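You operate a simulated robot arm through the tools that you are given. There is no shell and no other tool. Be economical: measure what you need, move in short steps, check, and stop when the job is done.

Carry out the task below with a simulated robot arm. There is one attempt and no reset: what you move stays moved.

JOB
Hit the stop button, turn the throttle to 0, disarm, then pull the stop button back up.

It is judged by the outcome, as a careful person would: the job done as asked, and still so three seconds after it is handed in. It fails if anything else is knocked over, pushed out of place, dropped, spilled or broken.

ROBOT AND FRAMES
A 7-joint arm with a two-finger parallel gripper, fixed in place. Base frame: the origin is at the foot of the arm, x ahead of it, y to its left, z up. Lengths are in m, angles in rad, forces in N, time in s.
With the tool pointing down near the work surface it reaches from about 0.2 to 0.68 m from the base axis. Its first joint turns from -1.152 to 1.152 rad. Payload 2.4 kg.
The TCP is the grasp point between the finger pads, 0.03 m short of the fingertips. In the tool frame z runs along the fingers and y along their closing line. Largest opening 0.094 m; finger width 0.028, thickness 0.01; the body of the gripper, 0.05 by 0.096 m, starts 0.055 m behind the TCP.
Orientation is that of the tool frame in the base frame, as a unit quaternion [w, x, y, z]. With the fingers straight down and closing along the base's y, the tool's x points along the base's -x, its y along +y and its z along -z.

CONTROLS
- The arm moves only by the tool step_arm. Its argument "deltas" is a list of rows, each an object of numbers (a shift or turn left out is 0, a gripper value left out holds the last): "wx", "wy", "wz": the turn, a rotation vector about the tool's x, y, z in rad; "x", "y", "z": the shift along the tool's x, y, z in m; "claw": the opening, from 0 (shut) to 1 (fully open). In form: [{"wx": .., "wy": .., "wz": .., "x": .., "y": .., "z": .., "claw": ..}, ...]. A call has 1 to 8 rows; each row is the pose to reach, as a shift and turn from the pose commanded when the call began, along the tool's axes at that moment. A row lasts 0.2 s, in which the tool goes at most 0.05 m and 0.15 rad; a call with a longer step from one row to the next is refused whole, and so is a gripper value outside its range. A pose out of reach is approached as far as the arm can. The call stops where the force on the tool passes 90 N (or 10 N more than at its start, if that is more) or the arm is blocked; 0.2 s more then pass. Each finger travels about 0.153 m/s and halts on what it meets, pressing with about 31 N; the grip force reading is that of the motor and also rises with nothing between the fingers. The clock runs only during rows and for 0.2 s after the last one: add rows that repeat a pose to give the fingers time. It gives the time, the measured TCP pose, the force on the tool (base axes), the opening and the grip force at its end, in the units of the frame above (readings bear some noise), with the torque about the TCP (base axes, N m) and any sound that the robot's microphone picked up.
- Cameras (640 x 400 px; columns grow to the right, rows downward): "scene" is fixed at [0.0144, 0.4592, 1.4463]; the picture's right is [-0.91, -0.42, 0.00], its down [-0.22, 0.48, -0.85] and it looks along [0.36, -0.77, -0.52] (base axes); focal length 330 px, centre (320, 200). "wrist" rides on the gripper at [0.076, 0.014, -0.102] in the tool frame; the picture's right is [-0.18, 0.98, 0.00], its down [-0.75, -0.14, -0.64] and it looks along [-0.63, -0.12, 0.77] (tool axes); focal length 243 px, centre (320, 200). There is no depth. A picture from a camera that has moved, and an enlarged one, comes with that camera's place and axes in the base frame and with its lens.
- camera(camera): a new picture of that camera. The clock stands still meanwhile.
- inspect(camera, box): a new picture of the part [left, top, right, bottom] of that camera's present view, enlarged. The clock stands still meanwhile.
- hand_in(): hands the job in; it is judged then, once.

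Work in short steps. Places have to be worked out from the pictures, the camera data and where the tool is seen: move nearer, look again, correct. Check each grasp and each placing, and mend what went wrong. You have 120 turns and 84 pictures in all, those below and enlarged ones among them. Open the gripper and draw the arm clear of the work before you hand the job in, unless the task says otherwise; then end with one line.

The tools are called after "Emit:" as name(argument=value, ...) on one line, values as JSON. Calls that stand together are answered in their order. step_arm: Moves the arm, as the interface text tells. Its arguments: {"type":"object","properties":{"deltas":{"type":"array","items":{"type":"object","properties":{"wx":{"type":"number"},"wy":{"type":"number"},"wz":{"type":"number"},"x":{"type":"number"},"y":{"type":"number"},"z":{"type":"number"},"claw":{"type":"number"}}}}},"required":["deltas"]} The other tools are called the same way: camera (camera) takes a picture; inspect (camera, box) takes an enlarged picture of a part of a camera's view; hand_in () hands the job in.

At the start:

```text
t: 0.0
tool_pos: [0.4384, -0.0199, 1.0877]
tcp_rot: [0.0, 0.0, 1.0, 0.0]
ft_force: [0.8, -0.1, -0.5]
wrist_torque: [0.0, 0.0, -0.04]
width: 0.094
grasp_force: 0.2
```

scene: 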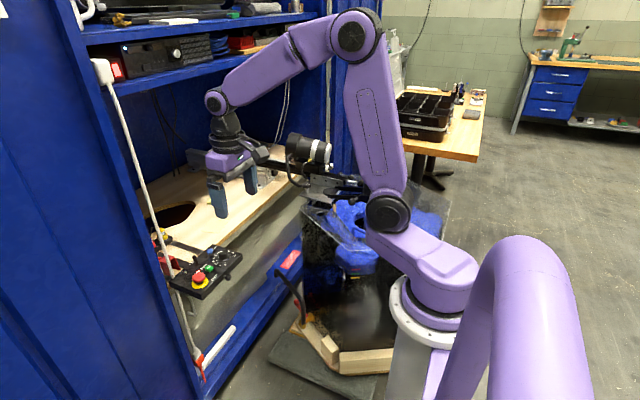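
wrist: 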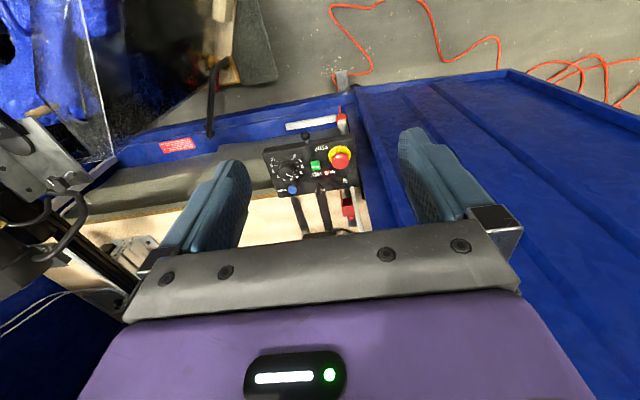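

The control panel is visible in both views. I enlarge it to read the controls.

Emit:
inspect(camera="wrist", box=[250, 120, 370, 210])

Emit:
inspect(camera="scene", box=[140, 210, 260, 310])

```text
4.44 times, centred on (310, 165) of wrist
camera zoom: at [0.3635, -0.0051, 1.1909], right [0.18, 0.98, 0.0], down [0.75, -0.14, 0.64], along [0.63, -0.12, -0.77], focal length 1078 px, centre (364, 356)
```

zoom: 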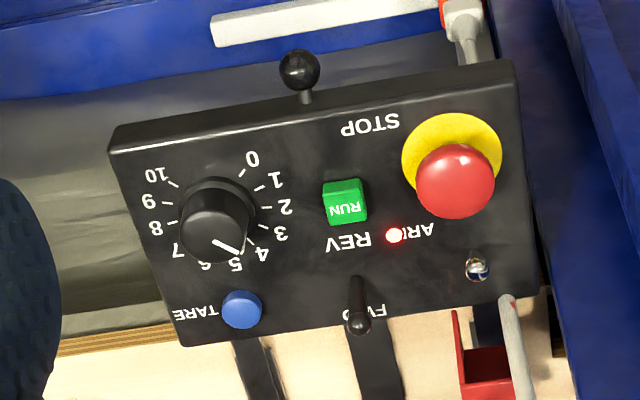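

```text
4.00 times, centred on (200, 260) of scene
camera zoom: at [0.0144, 0.4592, 1.4463], right [-0.91, -0.42, 0.0], down [-0.22, 0.48, -0.85], along [0.36, -0.77, -0.52], focal length 1321 px, centre (800, -40)
```

zoom: 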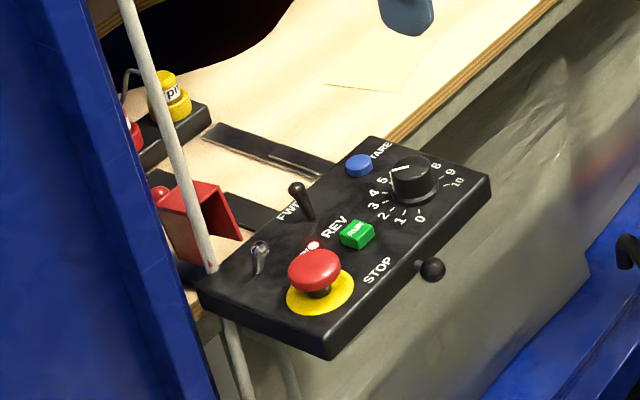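

Triangulating both views gives, roughly:
- stop top: (0.616, -0.012, 0.771)
- throttle knob: (0.623, -0.127, 0.767)
- arm toggle tip: (0.66, -0.008, 0.777)
- panel face: z≈0.75

I move closer for a better look.

Emit:
step_arm(deltas=[{"x": -0.02, "y": -0.01, "z": 0.04}, {"x": -0.04, "y": -0.02, "z": 0.08}, {"x": -0.06, "y": -0.03, "z": 0.12}, {"x": -0.07, "y": -0.04, "z": 0.15}])

Emit:
camera(camera="wrist")

Emit:
camera(camera="scene")

```text
t: 1.0
tool_pos: [0.5084, -0.0602, 0.9375]
tcp_rot: [0.0, 0.0, 1.0, 0.0]
ft_force: [-0.1, 0.0, -0.1]
wrist_torque: [-0.01, -0.01, -0.02]
width: 0.0942
grasp_force: 0.1
```

```text
79 pictures are left
camera wrist: at [0.4332, -0.0445, 1.0403], right [0.18, 0.98, 0.0], down [0.75, -0.14, 0.64], along [0.63, -0.12, -0.77], focal length 243 px, centre (320, 200)
```

wrist: 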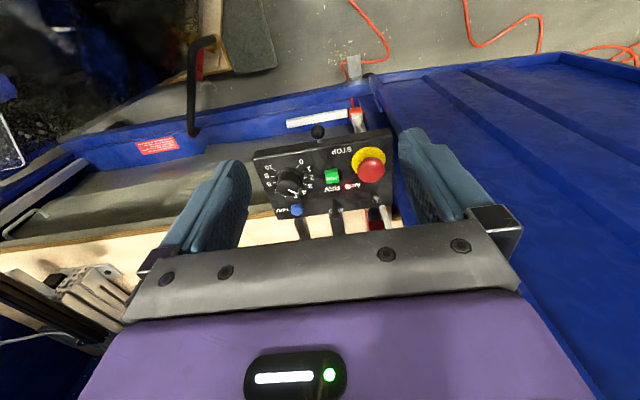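

```text
78 pictures are left
```

scene: 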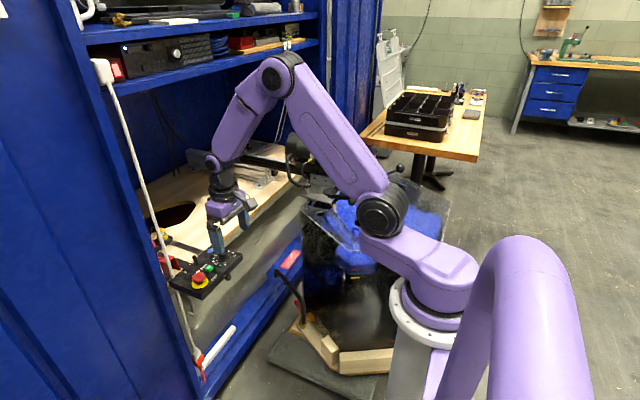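

Emit:
inspect(camera="wrist", box=[245, 115, 405, 240])

Emit:
inspect(camera="scene", box=[160, 240, 250, 300])

```text
3.20 times, centred on (325, 178) of wrist
camera zoom: at [0.4332, -0.0445, 1.0403], right [0.18, 0.98, 0.0], down [0.75, -0.14, 0.64], along [0.63, -0.12, -0.77], focal length 776 px, centre (304, 272)
```

zoom: 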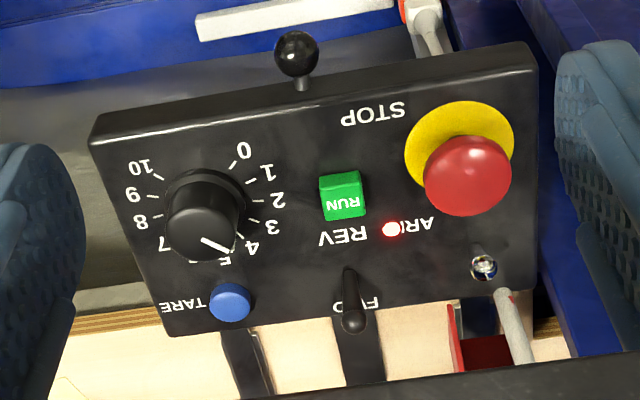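

```text
6.67 times, centred on (205, 270) of scene
camera zoom: at [0.0144, 0.4592, 1.4463], right [-0.91, -0.42, 0.0], down [-0.22, 0.48, -0.85], along [0.36, -0.77, -0.52], focal length 2202 px, centre (1087, -267)
```

zoom: 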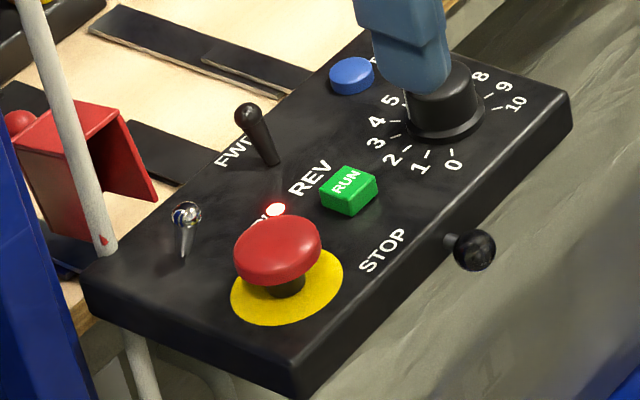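

The toggle's tip leans toward the operator, so disarming should mean pushing it away (+x). First the stop: I close the fingers and move above it at about (0.6145, -0.011), with the fingertips near z 0.82.

Emit:
step_arm(deltas=[{"x": -0.03, "y": 0.015, "z": 0.02, "claw": 0}, {"x": -0.06, "y": 0.03, "z": 0.045, "claw": 0}, {"x": -0.09, "y": 0.042, "z": 0.07, "claw": 0}, {"x": -0.106, "y": 0.049, "z": 0.0875, "claw": 0}])

Emit:
inspect(camera="scene", box=[140, 190, 260, 310])

Emit:
camera(camera="wrist")

```text
t: 2.0
tool_pos: [0.6155, -0.0112, 0.8509]
tcp_rot: [-0.001, 0.001, 1.0, 0.0]
ft_force: [0.5, 0.8, 0.2]
wrist_torque: [0.0, -0.02, 0.0]
width: 0.0001
grasp_force: 31.4
```

```text
3.33 times, centred on (200, 250) of scene
camera zoom: at [0.0144, 0.4592, 1.4463], right [-0.91, -0.42, 0.0], down [-0.22, 0.48, -0.85], along [0.36, -0.77, -0.52], focal length 1101 px, centre (720, 33)
```

zoom: 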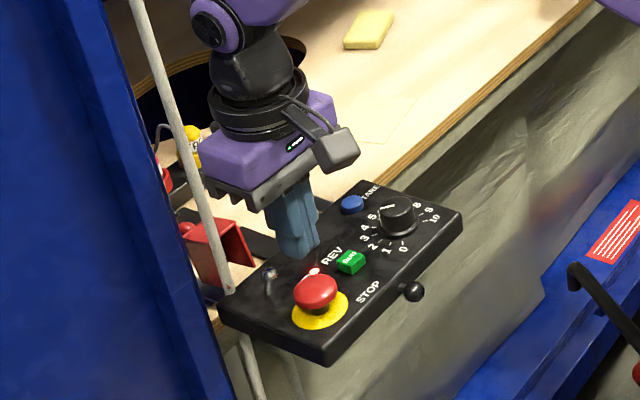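

```text
74 pictures are left
camera wrist: at [0.5405, 0.0048, 0.9541], right [0.18, 0.98, 0.0], down [0.75, -0.14, 0.64], along [0.63, -0.12, -0.77], focal length 243 px, centre (320, 200)
```

wrist: 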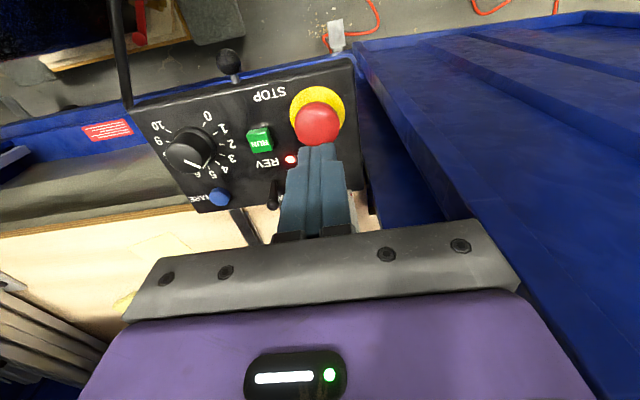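

The fingertips are right above the cap. I press down slowly; the call stops by itself if the force gets too high.

Emit:
step_arm(deltas=[{"z": 0.025}, {"z": 0.038}, {"z": 0.043}, {"z": 0.047}, {"z": 0.05}, {"z": 0.053}, {"z": 0.056}])

Emit:
inspect(camera="scene", box=[160, 230, 250, 300])

```text
t: 3.6
tool_pos: [0.6226, -0.011, 0.8071]
tcp_rot: [0.015, 0.002, 1.0, 0.0]
ft_force: [-3.5, -3.8, 78.1]
wrist_torque: [-0.18, 0.01, -0.18]
width: 0.0001
grasp_force: 30.1
```

```text
5.71 times, centred on (205, 265) of scene
camera zoom: at [0.0128, 0.4592, 1.4463], right [-0.91, -0.42, 0.0], down [-0.22, 0.48, -0.85], along [0.36, -0.77, -0.52], focal length 1887 px, centre (977, -171)
```

zoom: 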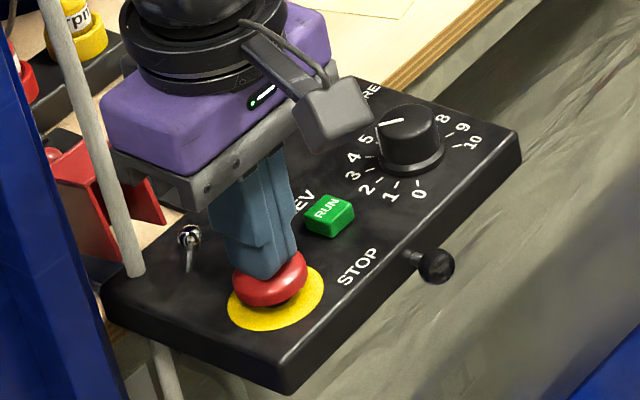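

I'm at 78 N with the tip at z≈0.777. I back off and check whether it latched.

Emit:
step_arm(deltas=[{"z": -0.02}, {"z": -0.05}, {"z": -0.07}])

Emit:
inspect(camera="scene", box=[160, 230, 250, 300])

Emit:
inspect(camera="wrist", box=[100, 40, 400, 240])

```text
t: 4.4
tool_pos: [0.6132, -0.0117, 0.8659]
tcp_rot: [-0.001, 0.001, 1.0, 0.0]
ft_force: [0.7, -0.1, 0.3]
wrist_torque: [-0.02, 0.0, -0.01]
width: 0.0
grasp_force: 31.2
```

```text
5.71 times, centred on (205, 265) of scene
camera zoom: at [0.0144, 0.4592, 1.4463], right [-0.91, -0.42, 0.0], down [-0.22, 0.48, -0.85], along [0.36, -0.77, -0.52], focal length 1887 px, centre (977, -171)
```

zoom: 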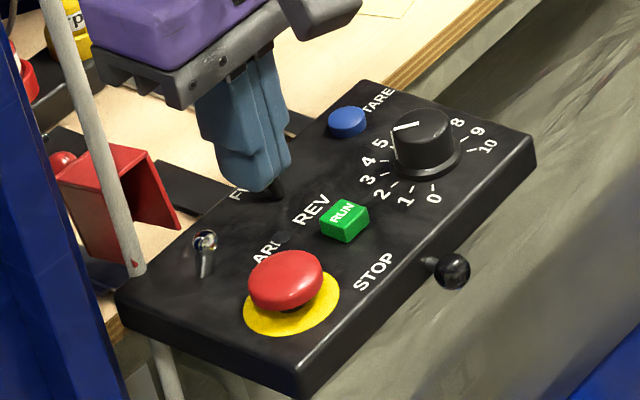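

```text
2.00 times, centred on (250, 140) of wrist
camera zoom: at [0.538, 0.0035, 0.9692], right [0.18, 0.98, 0.0], down [0.76, -0.14, 0.64], along [0.63, -0.12, -0.77], focal length 485 px, centre (460, 320)
```

zoom: 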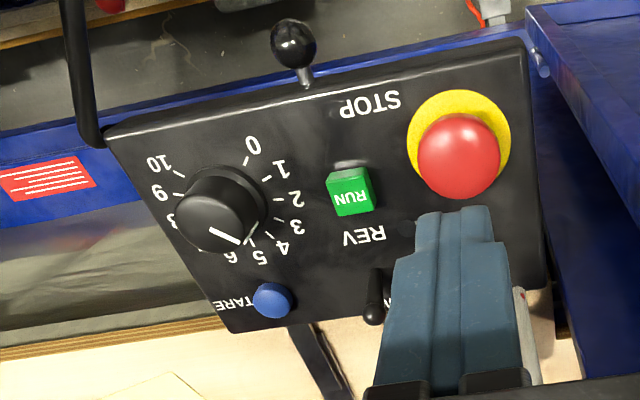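

The stop latched: the cap sits lower and the lamp is out. Next I move over the throttle knob with the fingers open to measure its centre and pointer.

Emit:
step_arm(deltas=[{"x": 0.01, "y": -0.04, "z": -0.02, "claw": 0.3}, {"x": 0.02, "y": -0.08, "z": -0.03, "claw": 0.8}, {"x": 0.03, "y": -0.118, "z": -0.03, "claw": 0.8}, {"x": 0.03, "y": -0.118, "z": -0.03, "claw": 0.8}])

Emit:
inspect(camera="wrist", box=[220, 60, 460, 210])

Emit:
inspect(camera="scene", box=[190, 230, 250, 280])

```text
t: 5.4
tool_pos: [0.5853, -0.1281, 0.8946]
tcp_rot: [0.0, 0.0, 1.0, 0.0]
ft_force: [-0.1, -1.0, -0.6]
wrist_torque: [0.0, 0.02, -0.02]
width: 0.075
grasp_force: 0.1
```

```text
2.67 times, centred on (340, 135) of wrist
camera zoom: at [0.5092, -0.1138, 0.998], right [0.18, 0.98, 0.0], down [0.75, -0.14, 0.64], along [0.63, -0.12, -0.77], focal length 647 px, centre (267, 373)
```

zoom: 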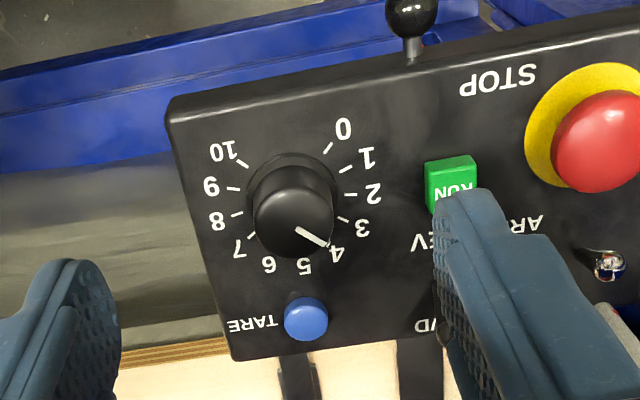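

```text
8.00 times, centred on (220, 255) of scene
camera zoom: at [0.0144, 0.4592, 1.4463], right [-0.91, -0.42, 0.0], down [-0.22, 0.48, -0.85], along [0.36, -0.77, -0.52], focal length 2642 px, centre (1120, -240)
```

zoom: 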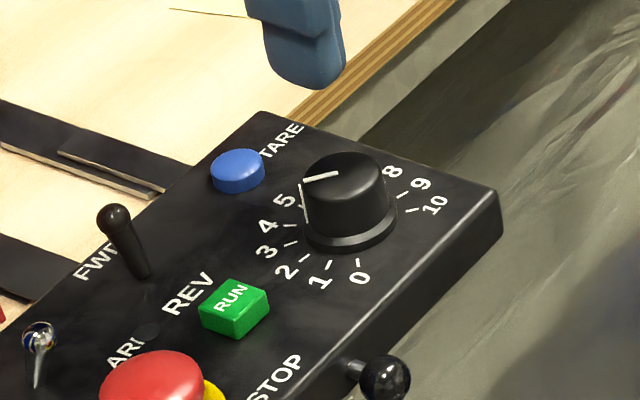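

From the dial labels, the knob centre is about (0.6215, -0.125). The pointer is at about 45° (near 3.4) and 0 is at 135°, so it needs about 90° anticlockwise. I turn the tool about -40° and hover above the knob.

Emit:
step_arm(deltas=[{"wz": 0.14, "x": -0.01, "z": 0.015, "claw": 0.55}, {"wz": 0.28, "x": -0.02, "y": 0.001, "z": 0.03, "claw": 0.55}, {"wz": 0.42, "x": -0.03, "y": 0.002, "z": 0.045, "claw": 0.55}, {"wz": 0.56, "x": -0.0362, "y": 0.003, "z": 0.06, "claw": 0.55}, {"wz": 0.7, "x": -0.0362, "y": 0.003, "z": 0.066, "claw": 0.55}, {"wz": 0.7, "x": -0.0362, "y": 0.003, "z": 0.066, "claw": 0.55}])

Emit:
inspect(camera="scene", box=[180, 220, 260, 280])

Emit:
camera(camera="wrist")

```text
t: 6.8
tool_pos: [0.6212, -0.1266, 0.8292]
tcp_rot: [-0.001, 0.344, 0.939, 0.0]
ft_force: [-1.2, 0.1, -0.5]
wrist_torque: [0.02, 0.02, -0.02]
width: 0.0518
grasp_force: 0.1
```

```text
6.67 times, centred on (220, 250) of scene
camera zoom: at [0.0144, 0.4592, 1.4463], right [-0.91, -0.42, 0.0], down [-0.22, 0.48, -0.85], along [0.36, -0.77, -0.52], focal length 2202 px, centre (987, -133)
```

zoom: 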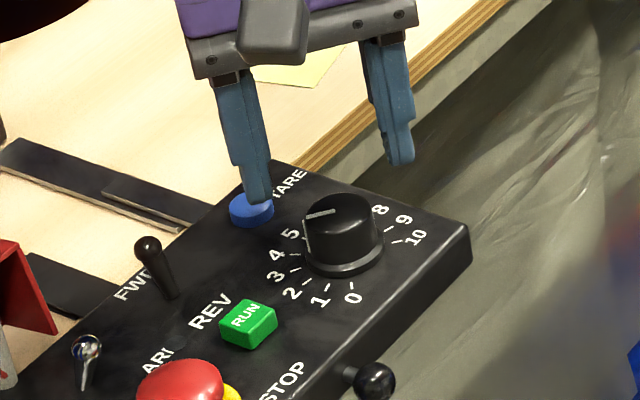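

```text
67 pictures are left
camera wrist: at [0.5733, -0.0655, 0.9319], right [0.78, 0.63, 0.0], down [0.48, -0.59, 0.64], along [0.41, -0.5, -0.77], focal length 243 px, centre (320, 200)
```

wrist: 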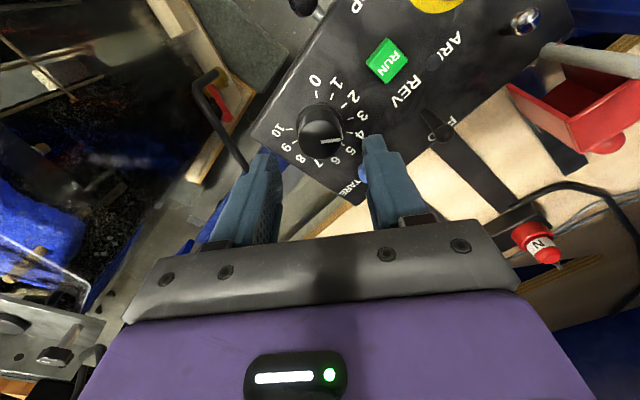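

The alignment looks right, so I descend around the knob, still open.

Emit:
step_arm(deltas=[{"x": 0.001, "y": 0.0015, "z": 0.013}, {"x": 0.001, "y": 0.0015, "z": 0.026}, {"x": 0.001, "y": 0.0015, "z": 0.036}])

Emit:
inspect(camera="scene", box=[180, 220, 260, 280])

Emit:
inspect(camera="wrist", box=[220, 70, 440, 230])

```text
t: 7.6
tool_pos: [0.6204, -0.1255, 0.7921]
tcp_rot: [0.0, 0.342, 0.94, 0.0]
ft_force: [0.1, -0.3, -0.6]
wrist_torque: [0.01, 0.0, -0.01]
width: 0.0517
grasp_force: 0.0
```

```text
6.67 times, centred on (220, 250) of scene
camera zoom: at [0.0144, 0.4592, 1.4463], right [-0.91, -0.42, 0.0], down [-0.22, 0.48, -0.85], along [0.36, -0.77, -0.52], focal length 2202 px, centre (987, -133)
```

zoom: 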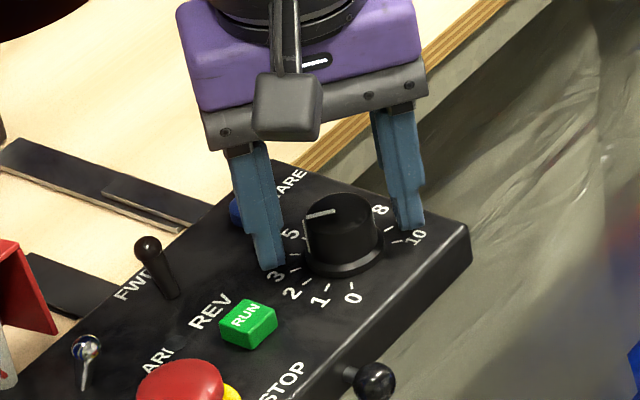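

```text
2.50 times, centred on (330, 150) of wrist
camera zoom: at [0.5728, -0.064, 0.8947], right [0.77, 0.63, 0.0], down [0.49, -0.59, 0.64], along [0.41, -0.5, -0.77], focal length 606 px, centre (295, 325)
```

zoom: 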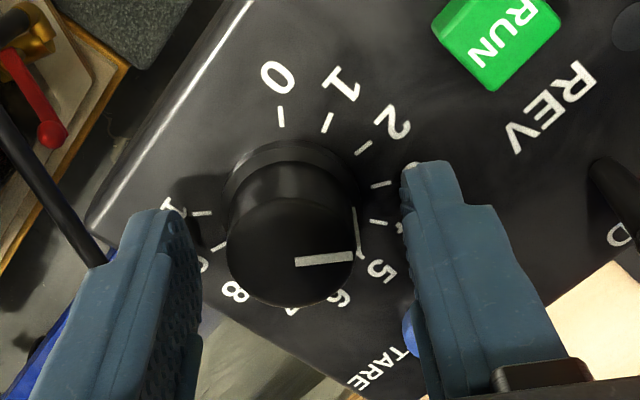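

The pointer is at about 46° and the fingers straddle the knob. I close on it.

Emit:
step_arm(deltas=[{"z": 0.001, "claw": 0.25}, {"z": 0.001, "claw": 0.1}, {"z": 0.001, "claw": 0.1}])

Emit:
inspect(camera="wrist", box=[220, 70, 440, 230])

```text
t: 8.4
tool_pos: [0.621, -0.1259, 0.7923]
tcp_rot: [0.0, 0.343, 0.939, 0.0]
ft_force: [-3.7, -3.2, 9.4]
wrist_torque: [0.25, 0.64, 0.02]
width: 0.0333
grasp_force: 45.2
```

```text
2.50 times, centred on (330, 150) of wrist
camera zoom: at [0.5726, -0.0646, 0.8946], right [0.77, 0.63, 0.0], down [0.48, -0.59, 0.64], along [0.41, -0.5, -0.77], focal length 606 px, centre (295, 325)
```

zoom: 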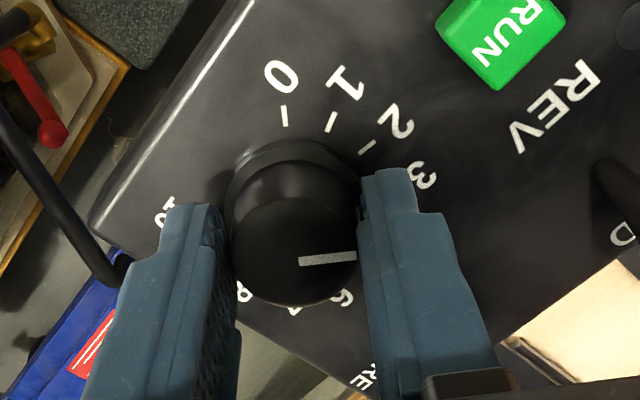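

It's gripped at 33 mm. I turn it anticlockwise in stages, first about 60°.

Emit:
step_arm(deltas=[{"wz": -0.13}, {"wz": -0.26}, {"wz": -0.39}, {"wz": -0.52}, {"wz": -0.65}, {"wz": -0.78}, {"wz": -0.91}, {"wz": -1.04}])

Emit:
inspect(camera="wrist", box=[220, 70, 440, 230])

Emit:
inspect(camera="scene", box=[180, 220, 260, 280])

```text
t: 10.2
tool_pos: [0.6204, -0.1246, 0.7929]
tcp_rot: [-0.001, -0.17, 0.985, 0.0]
ft_force: [-5.4, -6.7, 6.8]
wrist_torque: [0.16, -0.59, 0.04]
width: 0.0333
grasp_force: 45.4
```

```text
2.50 times, centred on (330, 150) of wrist
camera zoom: at [0.5454, -0.1364, 0.8946], right [-0.16, 0.99, 0.0], down [0.76, 0.12, 0.64], along [0.63, 0.1, -0.77], focal length 606 px, centre (295, 325)
```

zoom: 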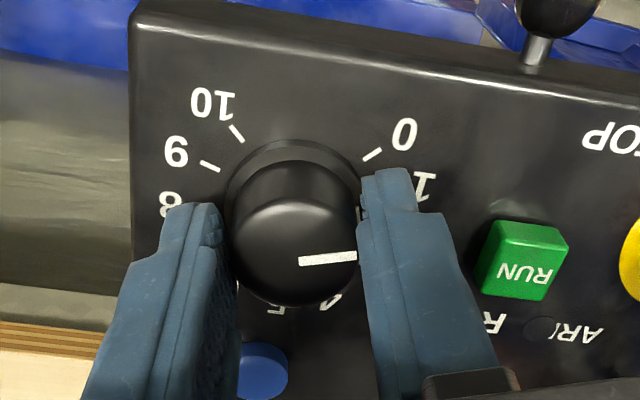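

```text
6.67 times, centred on (220, 250) of scene
camera zoom: at [0.0142, 0.4591, 1.4463], right [-0.91, -0.42, 0.0], down [-0.22, 0.48, -0.85], along [0.36, -0.77, -0.52], focal length 2202 px, centre (987, -133)
```

zoom: 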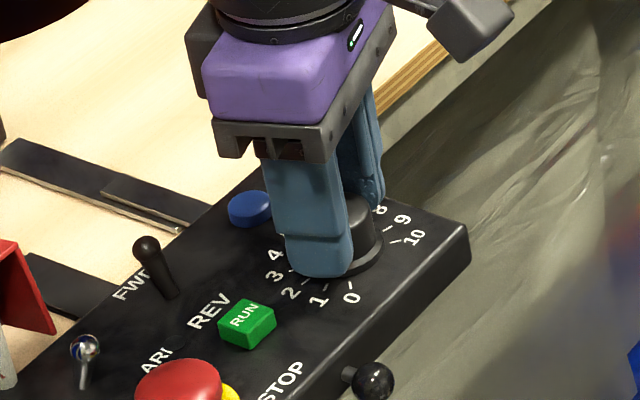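

The knob follows the tool and now reads about 1. I turn it about 29° more.

Emit:
step_arm(deltas=[{"wz": -0.13}, {"wz": -0.26}, {"wz": -0.39}, {"wz": -0.5}])

Emit:
inspect(camera="wrist", box=[220, 70, 440, 230])

```text
t: 11.2
tool_pos: [0.6209, -0.124, 0.7911]
tcp_rot: [0.001, -0.409, 0.913, 0.0]
ft_force: [-7.1, -5.7, 12.2]
wrist_torque: [-0.31, 0.15, -0.22]
width: 0.0331
grasp_force: 44.8
```

```text
2.50 times, centred on (330, 150) of wrist
camera zoom: at [0.5607, -0.1714, 0.8947], right [-0.61, 0.79, 0.0], down [0.61, 0.47, 0.64], along [0.51, 0.39, -0.77], focal length 606 px, centre (295, 325)
```

zoom: 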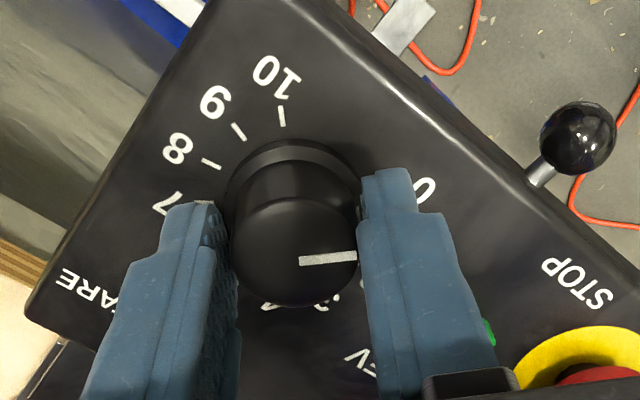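

Total turn is about 88° and the pointer should be near 0. I open and back up to read it without the fingers in the way.

Emit:
step_arm(deltas=[{"claw": 0.55}, {"claw": 0.55}, {"z": -0.02, "claw": 0.55}, {"z": -0.06, "claw": 0.55}])

Emit:
inspect(camera="wrist", box=[220, 70, 440, 230])

Emit:
inspect(camera="scene", box=[180, 230, 260, 290])

```text
t: 12.2
tool_pos: [0.6209, -0.1223, 0.8504]
tcp_rot: [0.001, -0.407, 0.914, 0.0]
ft_force: [0.5, -0.3, 0.2]
wrist_torque: [0.02, 0.03, -0.03]
width: 0.0517
grasp_force: 0.0
```

```text
2.50 times, centred on (330, 150) of wrist
camera zoom: at [0.5609, -0.1698, 0.9538], right [-0.61, 0.79, 0.0], down [0.61, 0.47, 0.64], along [0.51, 0.39, -0.77], focal length 606 px, centre (295, 325)
```

zoom: 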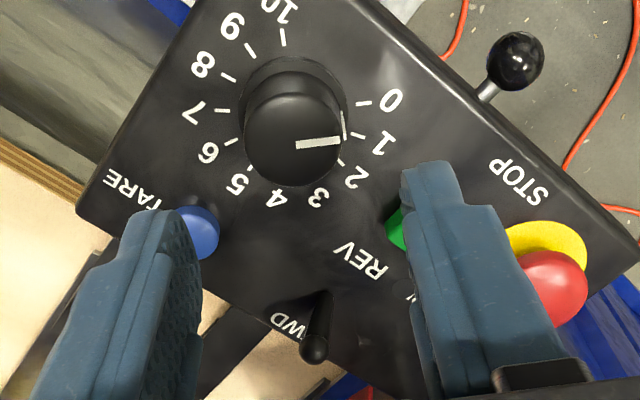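

```text
6.67 times, centred on (220, 260) of scene
camera zoom: at [0.0144, 0.4592, 1.4463], right [-0.91, -0.42, 0.0], down [-0.22, 0.48, -0.85], along [0.36, -0.77, -0.52], focal length 2202 px, centre (987, -200)
```

zoom: 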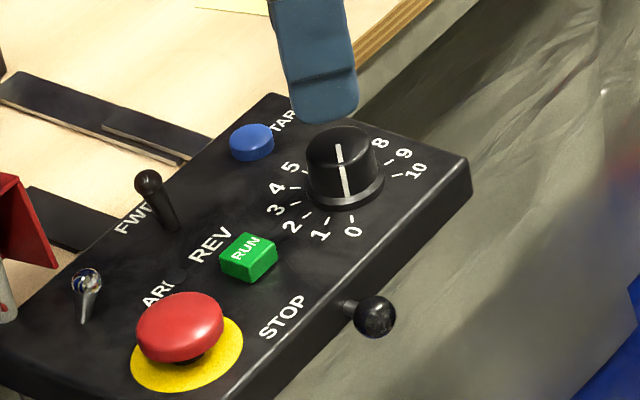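

Emit:
inspect(camera="wrist", box=[290, 75, 370, 125])

Emit:
inspect(camera="scene", box=[210, 245, 242, 270])

```text
8.00 times, centred on (330, 100) of wrist
camera zoom: at [0.5609, -0.1698, 0.9538], right [-0.61, 0.79, 0.0], down [0.61, 0.47, 0.64], along [0.51, 0.39, -0.77], focal length 1941 px, centre (240, 1000)
```

zoom: 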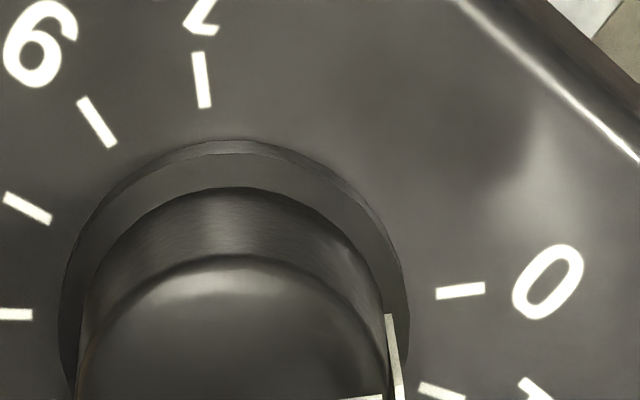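

```text
16.00 times, centred on (226, 258) of scene
camera zoom: at [0.0144, 0.4592, 1.4463], right [-0.91, -0.42, 0.0], down [-0.22, 0.48, -0.85], along [0.36, -0.77, -0.52], focal length 5285 px, centre (1824, -720)
```

zoom: 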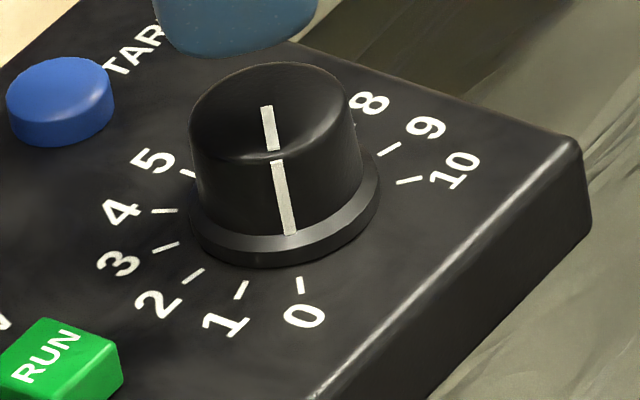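

The pointer reads 0, possibly 1–2° short. I regrip and nudge it slightly further, watching the torque for an end stop.

Emit:
step_arm(deltas=[{"z": 0.03}, {"z": 0.06}, {"z": 0.06, "claw": 0.1}, {"z": 0.06, "claw": 0.1}, {"z": 0.06, "claw": 0.1}])

Emit:
step_arm(deltas=[{"wz": -0.02}, {"wz": -0.05}, {"wz": -0.05}])

```text
t: 13.4
tool_pos: [0.6221, -0.1241, 0.7918]
tcp_rot: [0.0, -0.408, 0.913, 0.001]
ft_force: [-2.4, -1.1, 7.7]
wrist_torque: [-0.21, 0.4, 0.0]
width: 0.0337
grasp_force: 44.7
```

```text
t: 14.2
tool_pos: [0.6207, -0.1228, 0.7917]
tcp_rot: [-0.001, -0.431, 0.903, -0.001]
ft_force: [1.2, 1.7, -2.1]
wrist_torque: [0.31, -0.14, -0.35]
width: 0.0339
grasp_force: 44.6
```

The torque rose to -0.35 N·m, which suggests the end stop at 0. I release and check.

Emit:
step_arm(deltas=[{"claw": 0.55}, {"claw": 0.55}, {"z": -0.03, "claw": 0.55}, {"z": -0.07, "claw": 0.55}])

Emit:
inspect(camera="scene", box=[210, 245, 242, 270])

Emit:
inspect(camera="wrist", box=[220, 70, 440, 230])

```text
t: 15.2
tool_pos: [0.6204, -0.1261, 0.8625]
tcp_rot: [0.0, -0.43, 0.903, 0.001]
ft_force: [0.0, 0.1, -0.2]
wrist_torque: [0.0, 0.0, 0.0]
width: 0.0517
grasp_force: 0.1
```

```text
16.00 times, centred on (226, 258) of scene
camera zoom: at [0.0144, 0.4592, 1.4463], right [-0.91, -0.42, 0.0], down [-0.22, 0.48, -0.85], along [0.36, -0.77, -0.52], focal length 5285 px, centre (1824, -720)
```

zoom: 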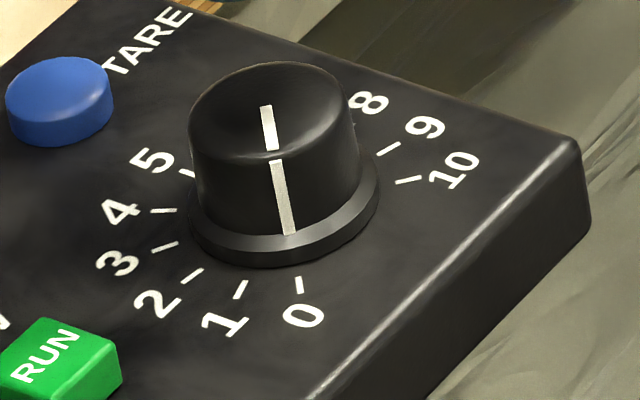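

```text
2.50 times, centred on (330, 150) of wrist
camera zoom: at [0.5621, -0.1756, 0.9649], right [-0.65, 0.76, 0.0], down [0.58, 0.5, 0.64], along [0.49, 0.42, -0.77], focal length 606 px, centre (295, 325)
```

zoom: 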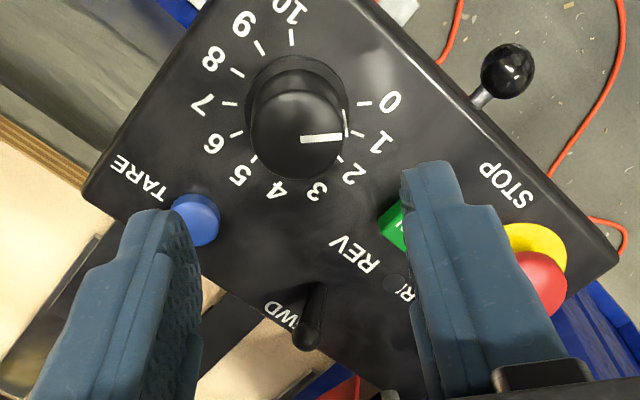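

The pointer didn't move under the nudge, so the throttle is against its stop at 0.

Next is the arm toggle. A white conduit stands just behind it and the stop cap just in front, so I'll yaw the tool to about 90°. Then I'll tilt the closed fingers forward, so the body stays clear of the conduit.

Emit:
step_arm(deltas=[{"wz": -0.13, "x": -0.012, "y": 0.015, "z": -0.02, "claw": 0}, {"wz": -0.26, "x": -0.024, "y": 0.03, "z": -0.03, "claw": 0}, {"wz": -0.39, "x": -0.036, "y": 0.045, "z": -0.03, "claw": 0}, {"wz": -0.52, "x": -0.048, "y": 0.06, "z": -0.03, "claw": 0}, {"wz": -0.65, "x": -0.0573, "y": 0.0721, "z": -0.03, "claw": 0}, {"wz": -0.68, "x": -0.0573, "y": 0.0721, "z": -0.03, "claw": 0}])

Emit:
step_arm(deltas=[{"wx": 0.13}, {"wx": 0.26}, {"wx": 0.39}, {"wx": 0.52}, {"wx": 0.52}])

Emit:
camera(camera="wrist")

Emit:
camera(camera="scene")

```text
t: 16.6
tool_pos: [0.6005, -0.0352, 0.8938]
tcp_rot: [0.0, -0.707, 0.707, 0.0]
ft_force: [0.4, 0.0, 0.1]
wrist_torque: [0.01, -0.02, 0.01]
width: 0.0
grasp_force: 31.1
```

```text
t: 17.8
tool_pos: [0.6009, -0.035, 0.8915]
tcp_rot: [0.182, -0.683, 0.684, -0.182]
ft_force: [-0.3, -0.7, -0.2]
wrist_torque: [-0.01, -0.01, 0.01]
width: 0.0
grasp_force: 31.5
```

```text
54 pictures are left
camera wrist: at [0.538, -0.11, 0.9738], right [-0.85, 0.19, -0.49], down [-0.2, 0.75, 0.63], along [0.48, 0.63, -0.61], focal length 243 px, centre (320, 200)
```

wrist: 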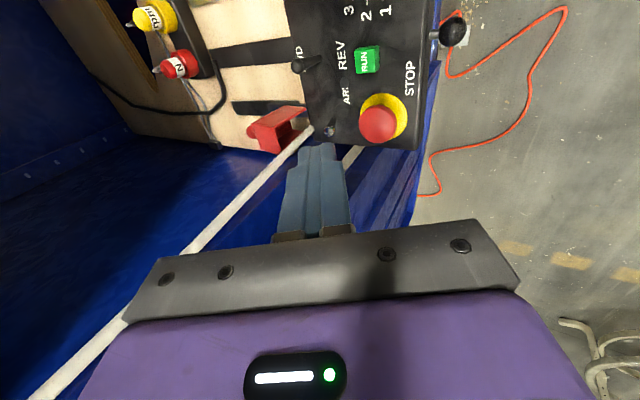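

```text
53 pictures are left
```

scene: 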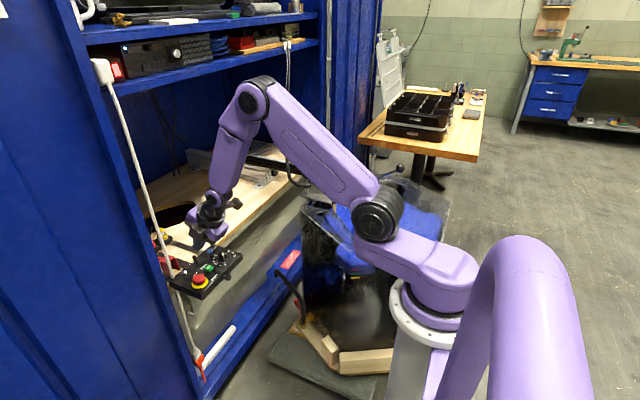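

Emit:
inspect(camera="wrist", box=[270, 70, 430, 170])

Emit:
inspect(camera="scene", box=[165, 230, 229, 290])

```text
4.00 times, centred on (350, 120) of wrist
camera zoom: at [0.538, -0.11, 0.9738], right [-0.85, 0.19, -0.49], down [-0.2, 0.75, 0.63], along [0.48, 0.63, -0.61], focal length 970 px, centre (200, 520)
```

zoom: 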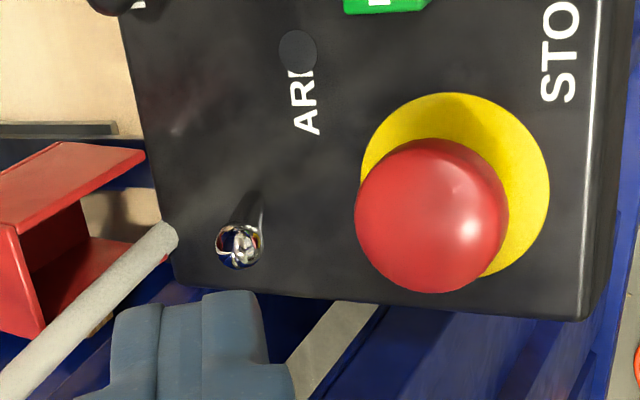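

```text
6.67 times, centred on (197, 260) of scene
camera zoom: at [0.0144, 0.4592, 1.4463], right [-0.91, -0.42, 0.0], down [-0.22, 0.48, -0.85], along [0.36, -0.77, -0.52], focal length 2202 px, centre (1140, -200)
```

zoom: 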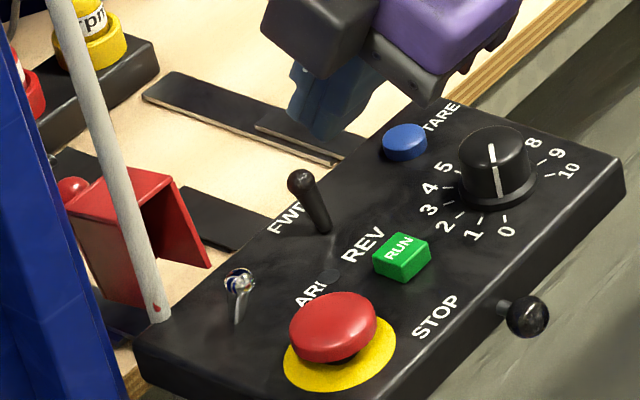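

The toggle tip is at about (0.661, -0.007, 0.777). I move the tilted fingertips to just before and above it, clear of the cap.

Emit:
step_arm(deltas=[{"x": -0.012, "y": 0.01, "z": 0.03}, {"x": -0.024, "y": 0.02, "z": 0.06}, {"x": -0.028, "y": 0.025, "z": 0.0819}])

Emit:
inspect(camera="wrist", box=[220, 70, 420, 210])

Emit:
inspect(camera="scene", box=[165, 230, 229, 290])

```text
t: 18.6
tool_pos: [0.6198, -0.0072, 0.8075]
tcp_rot: [0.182, -0.682, 0.684, -0.182]
ft_force: [0.0, -0.3, -0.5]
wrist_torque: [-0.03, -0.02, -0.02]
width: 0.0
grasp_force: 30.8
```

```text
2.86 times, centred on (320, 140) of wrist
camera zoom: at [0.5573, -0.0821, 0.8898], right [-0.85, 0.19, -0.49], down [-0.2, 0.75, 0.63], along [0.48, 0.63, -0.61], focal length 693 px, centre (320, 371)
```

zoom: 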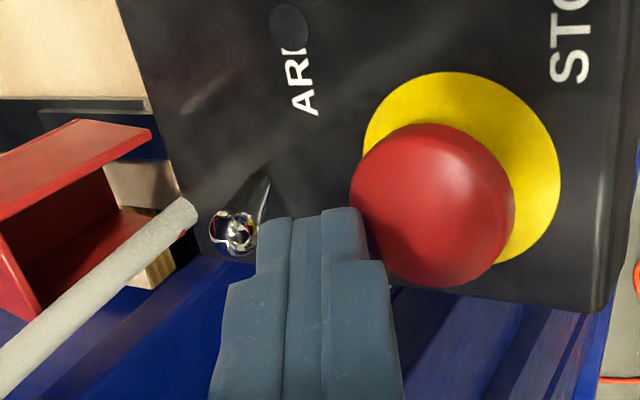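

```text
6.67 times, centred on (197, 260) of scene
camera zoom: at [0.0144, 0.4592, 1.4463], right [-0.91, -0.42, 0.0], down [-0.22, 0.48, -0.85], along [0.36, -0.77, -0.52], focal length 2202 px, centre (1140, -200)
```

zoom: 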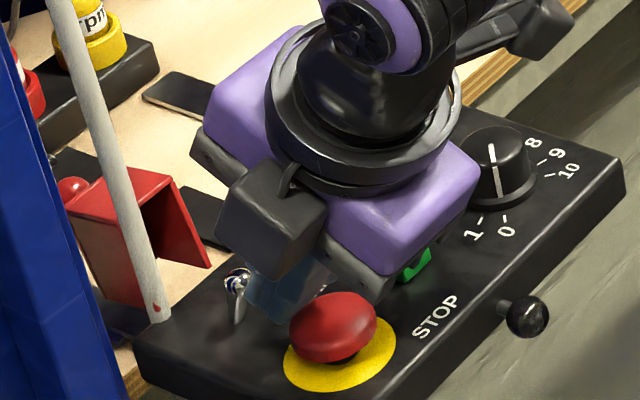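

The tip sits between the toggle and the cap. I lower it slightly and push forward (+x) against the toggle.

Emit:
step_arm(deltas=[{"y": -0.0012, "z": 0.0099}, {"y": -0.0094, "z": 0.0158}, {"y": -0.0163, "z": 0.0197}, {"y": -0.0215, "z": 0.0227}])

Emit:
inspect(camera="wrist", box=[220, 70, 420, 210])

Emit:
inspect(camera="scene", box=[165, 230, 229, 290])

```text
t: 19.6
tool_pos: [0.6491, -0.0073, 0.7979]
tcp_rot: [0.18, -0.683, 0.684, -0.181]
ft_force: [-6.5, 0.5, 0.8]
wrist_torque: [0.01, 0.1, 0.01]
width: 0.0
grasp_force: 31.0
```

```text
2.86 times, centred on (320, 140) of wrist
camera zoom: at [0.5869, -0.0822, 0.8805], right [-0.85, 0.18, -0.48], down [-0.19, 0.75, 0.63], along [0.48, 0.63, -0.61], focal length 693 px, centre (320, 371)
```

zoom: 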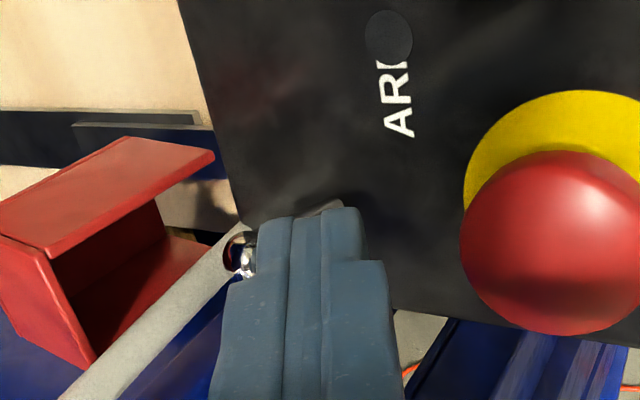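

```text
6.67 times, centred on (197, 260) of scene
camera zoom: at [0.0143, 0.4592, 1.4463], right [-0.91, -0.42, 0.0], down [-0.22, 0.48, -0.85], along [0.36, -0.77, -0.52], focal length 2202 px, centre (1140, -200)
```

zoom: 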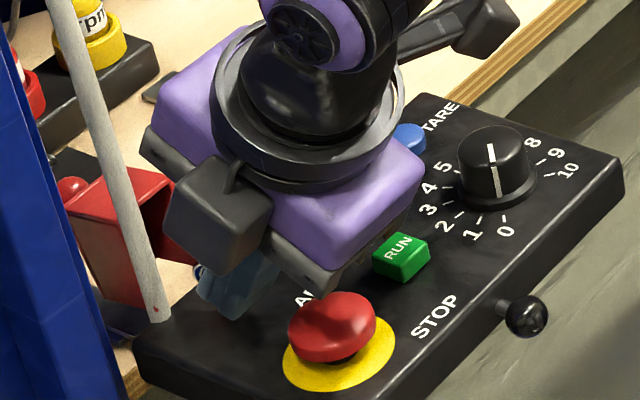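

The toggle moved with the fingers. I back off up and away to see where it rests.

Emit:
step_arm(deltas=[{"y": 0.004, "z": -0.015}, {"x": 0.02, "y": 0.004, "z": -0.05}, {"x": 0.05, "y": 0.004, "z": -0.08}])

Emit:
inspect(camera="scene", box=[165, 230, 229, 290])

Emit:
inspect(camera="wrist", box=[220, 50, 460, 200])

```text
t: 20.4
tool_pos: [0.6068, -0.0566, 0.8684]
tcp_rot: [0.181, -0.683, 0.684, -0.182]
ft_force: [-0.3, -0.3, 0.3]
wrist_torque: [-0.01, 0.02, -0.01]
width: 0.0
grasp_force: 31.3
```

```text
6.67 times, centred on (197, 260) of scene
camera zoom: at [0.0144, 0.4593, 1.4463], right [-0.91, -0.42, 0.0], down [-0.22, 0.48, -0.85], along [0.36, -0.77, -0.52], focal length 2202 px, centre (1140, -200)
```

zoom: 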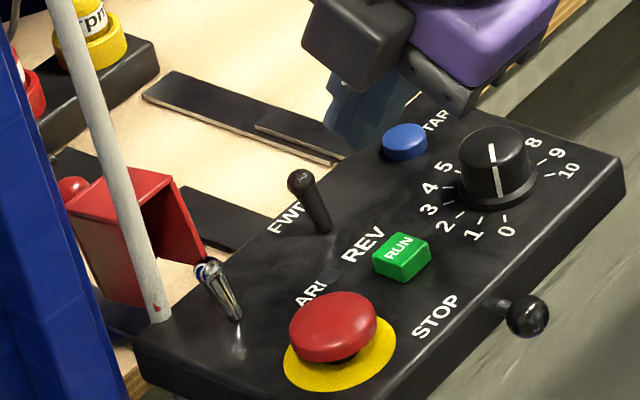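

```text
2.67 times, centred on (340, 125) of wrist
camera zoom: at [0.5446, -0.131, 0.95], right [-0.85, 0.18, -0.49], down [-0.2, 0.75, 0.63], along [0.48, 0.63, -0.61], focal length 647 px, centre (267, 400)
```

zoom: 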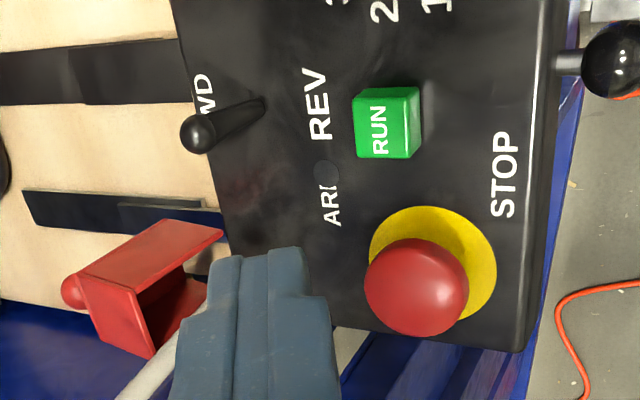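

The toggle has flipped away from the armed position it was in when the lamp was lit, and nothing else was touched. I untilt and yaw back, with the gripper open, to grasp the stop cap.

Emit:
step_arm(deltas=[{"wx": -0.13, "z": -0.01}, {"wx": -0.26, "z": -0.02}, {"wx": -0.39, "z": -0.02}, {"wx": -0.52, "z": -0.02}])

Emit:
step_arm(deltas=[{"wz": 0.145, "claw": 0.3}, {"wz": 0.29, "claw": 0.7}, {"wz": 0.435}, {"wz": 0.58}, {"wz": 0.725}, {"wz": 0.87}, {"wz": 1.015}, {"wz": 1.16}])

Emit:
step_arm(deltas=[{"wz": 0.14}, {"wz": 0.28}, {"wz": 0.411}])

```text
t: 21.4
tool_pos: [0.5967, -0.0567, 0.8848]
tcp_rot: [0.001, 0.708, -0.707, -0.001]
ft_force: [0.0, -0.8, 0.1]
wrist_torque: [0.06, -0.02, -0.05]
width: 0.0002
grasp_force: 31.4
```

```text
t: 23.2
tool_pos: [0.5983, -0.0557, 0.8837]
tcp_rot: [0.0, -0.201, 0.979, 0.0]
ft_force: [0.5, 0.2, 0.2]
wrist_torque: [0.01, 0.0, -0.02]
width: 0.0656
grasp_force: 0.1
```

```text
t: 24.0
tool_pos: [0.5966, -0.0566, 0.8842]
tcp_rot: [-0.001, 0.001, 1.0, 0.0]
ft_force: [-0.4, -0.1, -0.3]
wrist_torque: [0.02, 0.0, 0.0]
width: 0.0657
grasp_force: 0.1
```

Tool is straight again; I hover over the stop cap.

Emit:
step_arm(deltas=[{"x": -0.008, "y": 0.02, "z": 0.02}, {"x": -0.0175, "y": 0.0455, "z": 0.04}, {"x": -0.0175, "y": 0.0455, "z": 0.054}])

Emit:
inspect(camera="wrist", box=[200, 50, 440, 200])

Emit:
inspect(camera="scene", box=[165, 230, 229, 290])

```text
t: 24.8
tool_pos: [0.6131, -0.0116, 0.8315]
tcp_rot: [0.0, 0.001, 1.0, 0.0]
ft_force: [-0.6, 0.0, 0.4]
wrist_torque: [-0.01, 0.0, -0.01]
width: 0.0658
grasp_force: 0.1
```

```text
2.67 times, centred on (320, 125) of wrist
camera zoom: at [0.539, 0.0041, 0.9331], right [0.19, 0.98, 0.0], down [0.75, -0.14, 0.64], along [0.63, -0.12, -0.77], focal length 647 px, centre (320, 400)
```

zoom: 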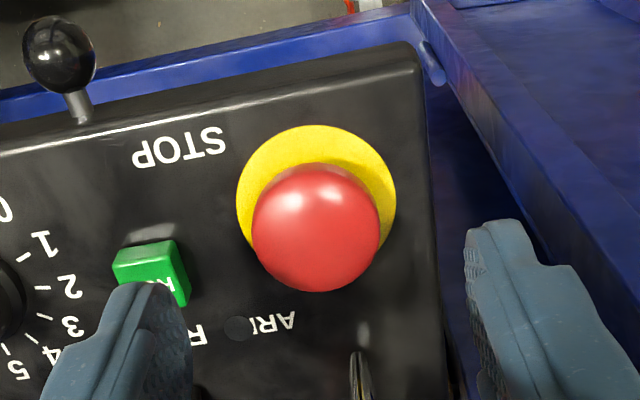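

```text
6.67 times, centred on (197, 260) of scene
camera zoom: at [0.0144, 0.4592, 1.4463], right [-0.91, -0.42, 0.0], down [-0.22, 0.48, -0.85], along [0.36, -0.77, -0.52], focal length 2202 px, centre (1140, -200)
```

zoom: 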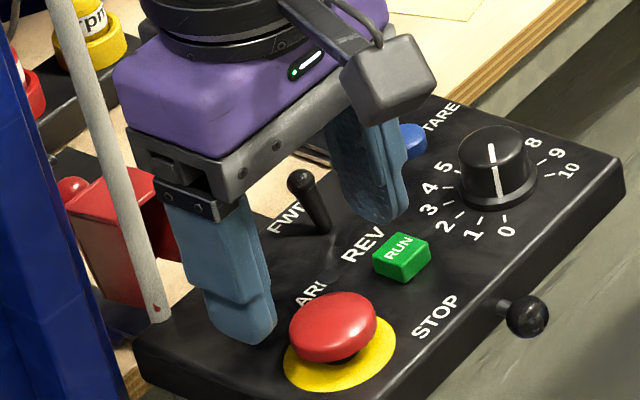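

The cap is centred at (0.614, -0.011). I narrow the opening to about 48 mm to stay clear of RUN, then descend around the cap.

Emit:
step_arm(deltas=[{"claw": 0.51}, {"z": 0.02, "claw": 0.51}, {"z": 0.033, "claw": 0.51}, {"z": 0.04, "claw": 0.51}])

Emit:
inspect(camera="wrist", box=[200, 50, 440, 200])

Emit:
inspect(camera="scene", box=[165, 240, 229, 300])

```text
t: 25.8
tool_pos: [0.615, -0.0121, 0.7887]
tcp_rot: [0.0, 0.0, 1.0, 0.0]
ft_force: [-0.7, -0.4, 0.5]
wrist_torque: [-0.02, 0.01, -0.01]
width: 0.0479
grasp_force: 0.0
```

```text
2.67 times, centred on (320, 125) of wrist
camera zoom: at [0.5392, 0.0031, 0.8922], right [0.19, 0.98, 0.0], down [0.75, -0.14, 0.64], along [0.63, -0.12, -0.77], focal length 647 px, centre (320, 400)
```

zoom: 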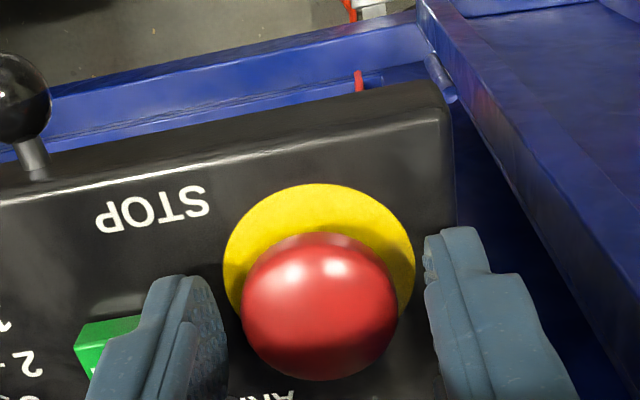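

```text
6.67 times, centred on (197, 270) of scene
camera zoom: at [0.0144, 0.4592, 1.4463], right [-0.91, -0.42, 0.0], down [-0.22, 0.48, -0.85], along [0.36, -0.77, -0.52], focal length 2202 px, centre (1140, -267)
```

zoom: 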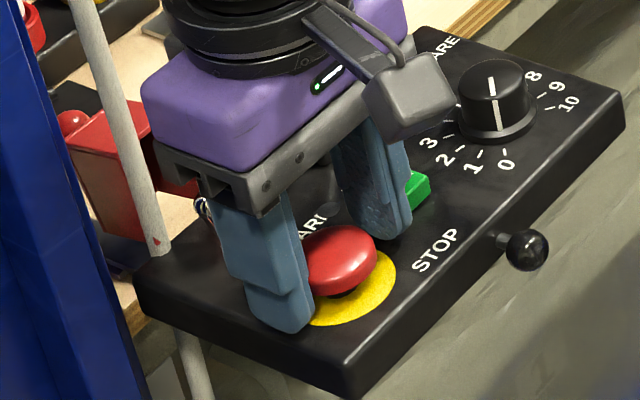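

The fingers straddle the cap below its rim, so I close on it.

Emit:
step_arm(deltas=[{"claw": 0.2}, {"claw": 0.1}, {"claw": 0.1}])

```text
t: 26.6
tool_pos: [0.6145, -0.013, 0.7886]
tcp_rot: [0.0, 0.001, 1.0, -0.001]
ft_force: [0.3, -0.4, -1.9]
wrist_torque: [0.02, -0.04, -0.01]
width: 0.0344
grasp_force: 45.3
```

Gripped at 34 mm. I pull straight up in small steps.

Emit:
step_arm(deltas=[{"z": -0.003}, {"z": -0.006}, {"z": -0.009}, {"z": -0.012}])

Emit:
inspect(camera="scene", box=[165, 240, 229, 300])

```text
t: 27.6
tool_pos: [0.6127, -0.0111, 0.799]
tcp_rot: [-0.003, 0.002, 1.0, 0.0]
ft_force: [9.6, -6.9, -37.7]
wrist_torque: [-0.12, -0.34, -0.02]
width: 0.0346
grasp_force: 44.8
```

```text
6.67 times, centred on (197, 270) of scene
camera zoom: at [0.0154, 0.4591, 1.4463], right [-0.91, -0.42, 0.0], down [-0.22, 0.48, -0.85], along [0.36, -0.77, -0.52], focal length 2202 px, centre (1140, -267)
```

zoom: 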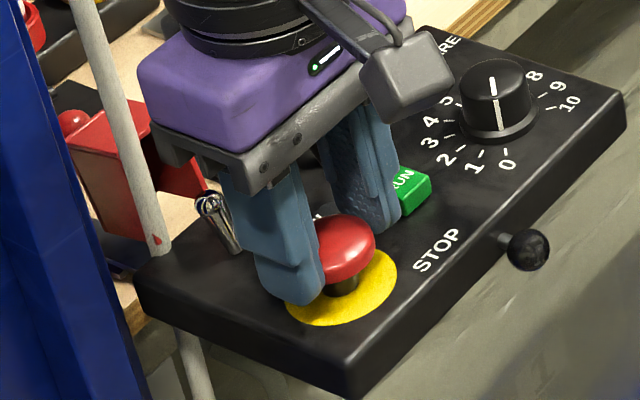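

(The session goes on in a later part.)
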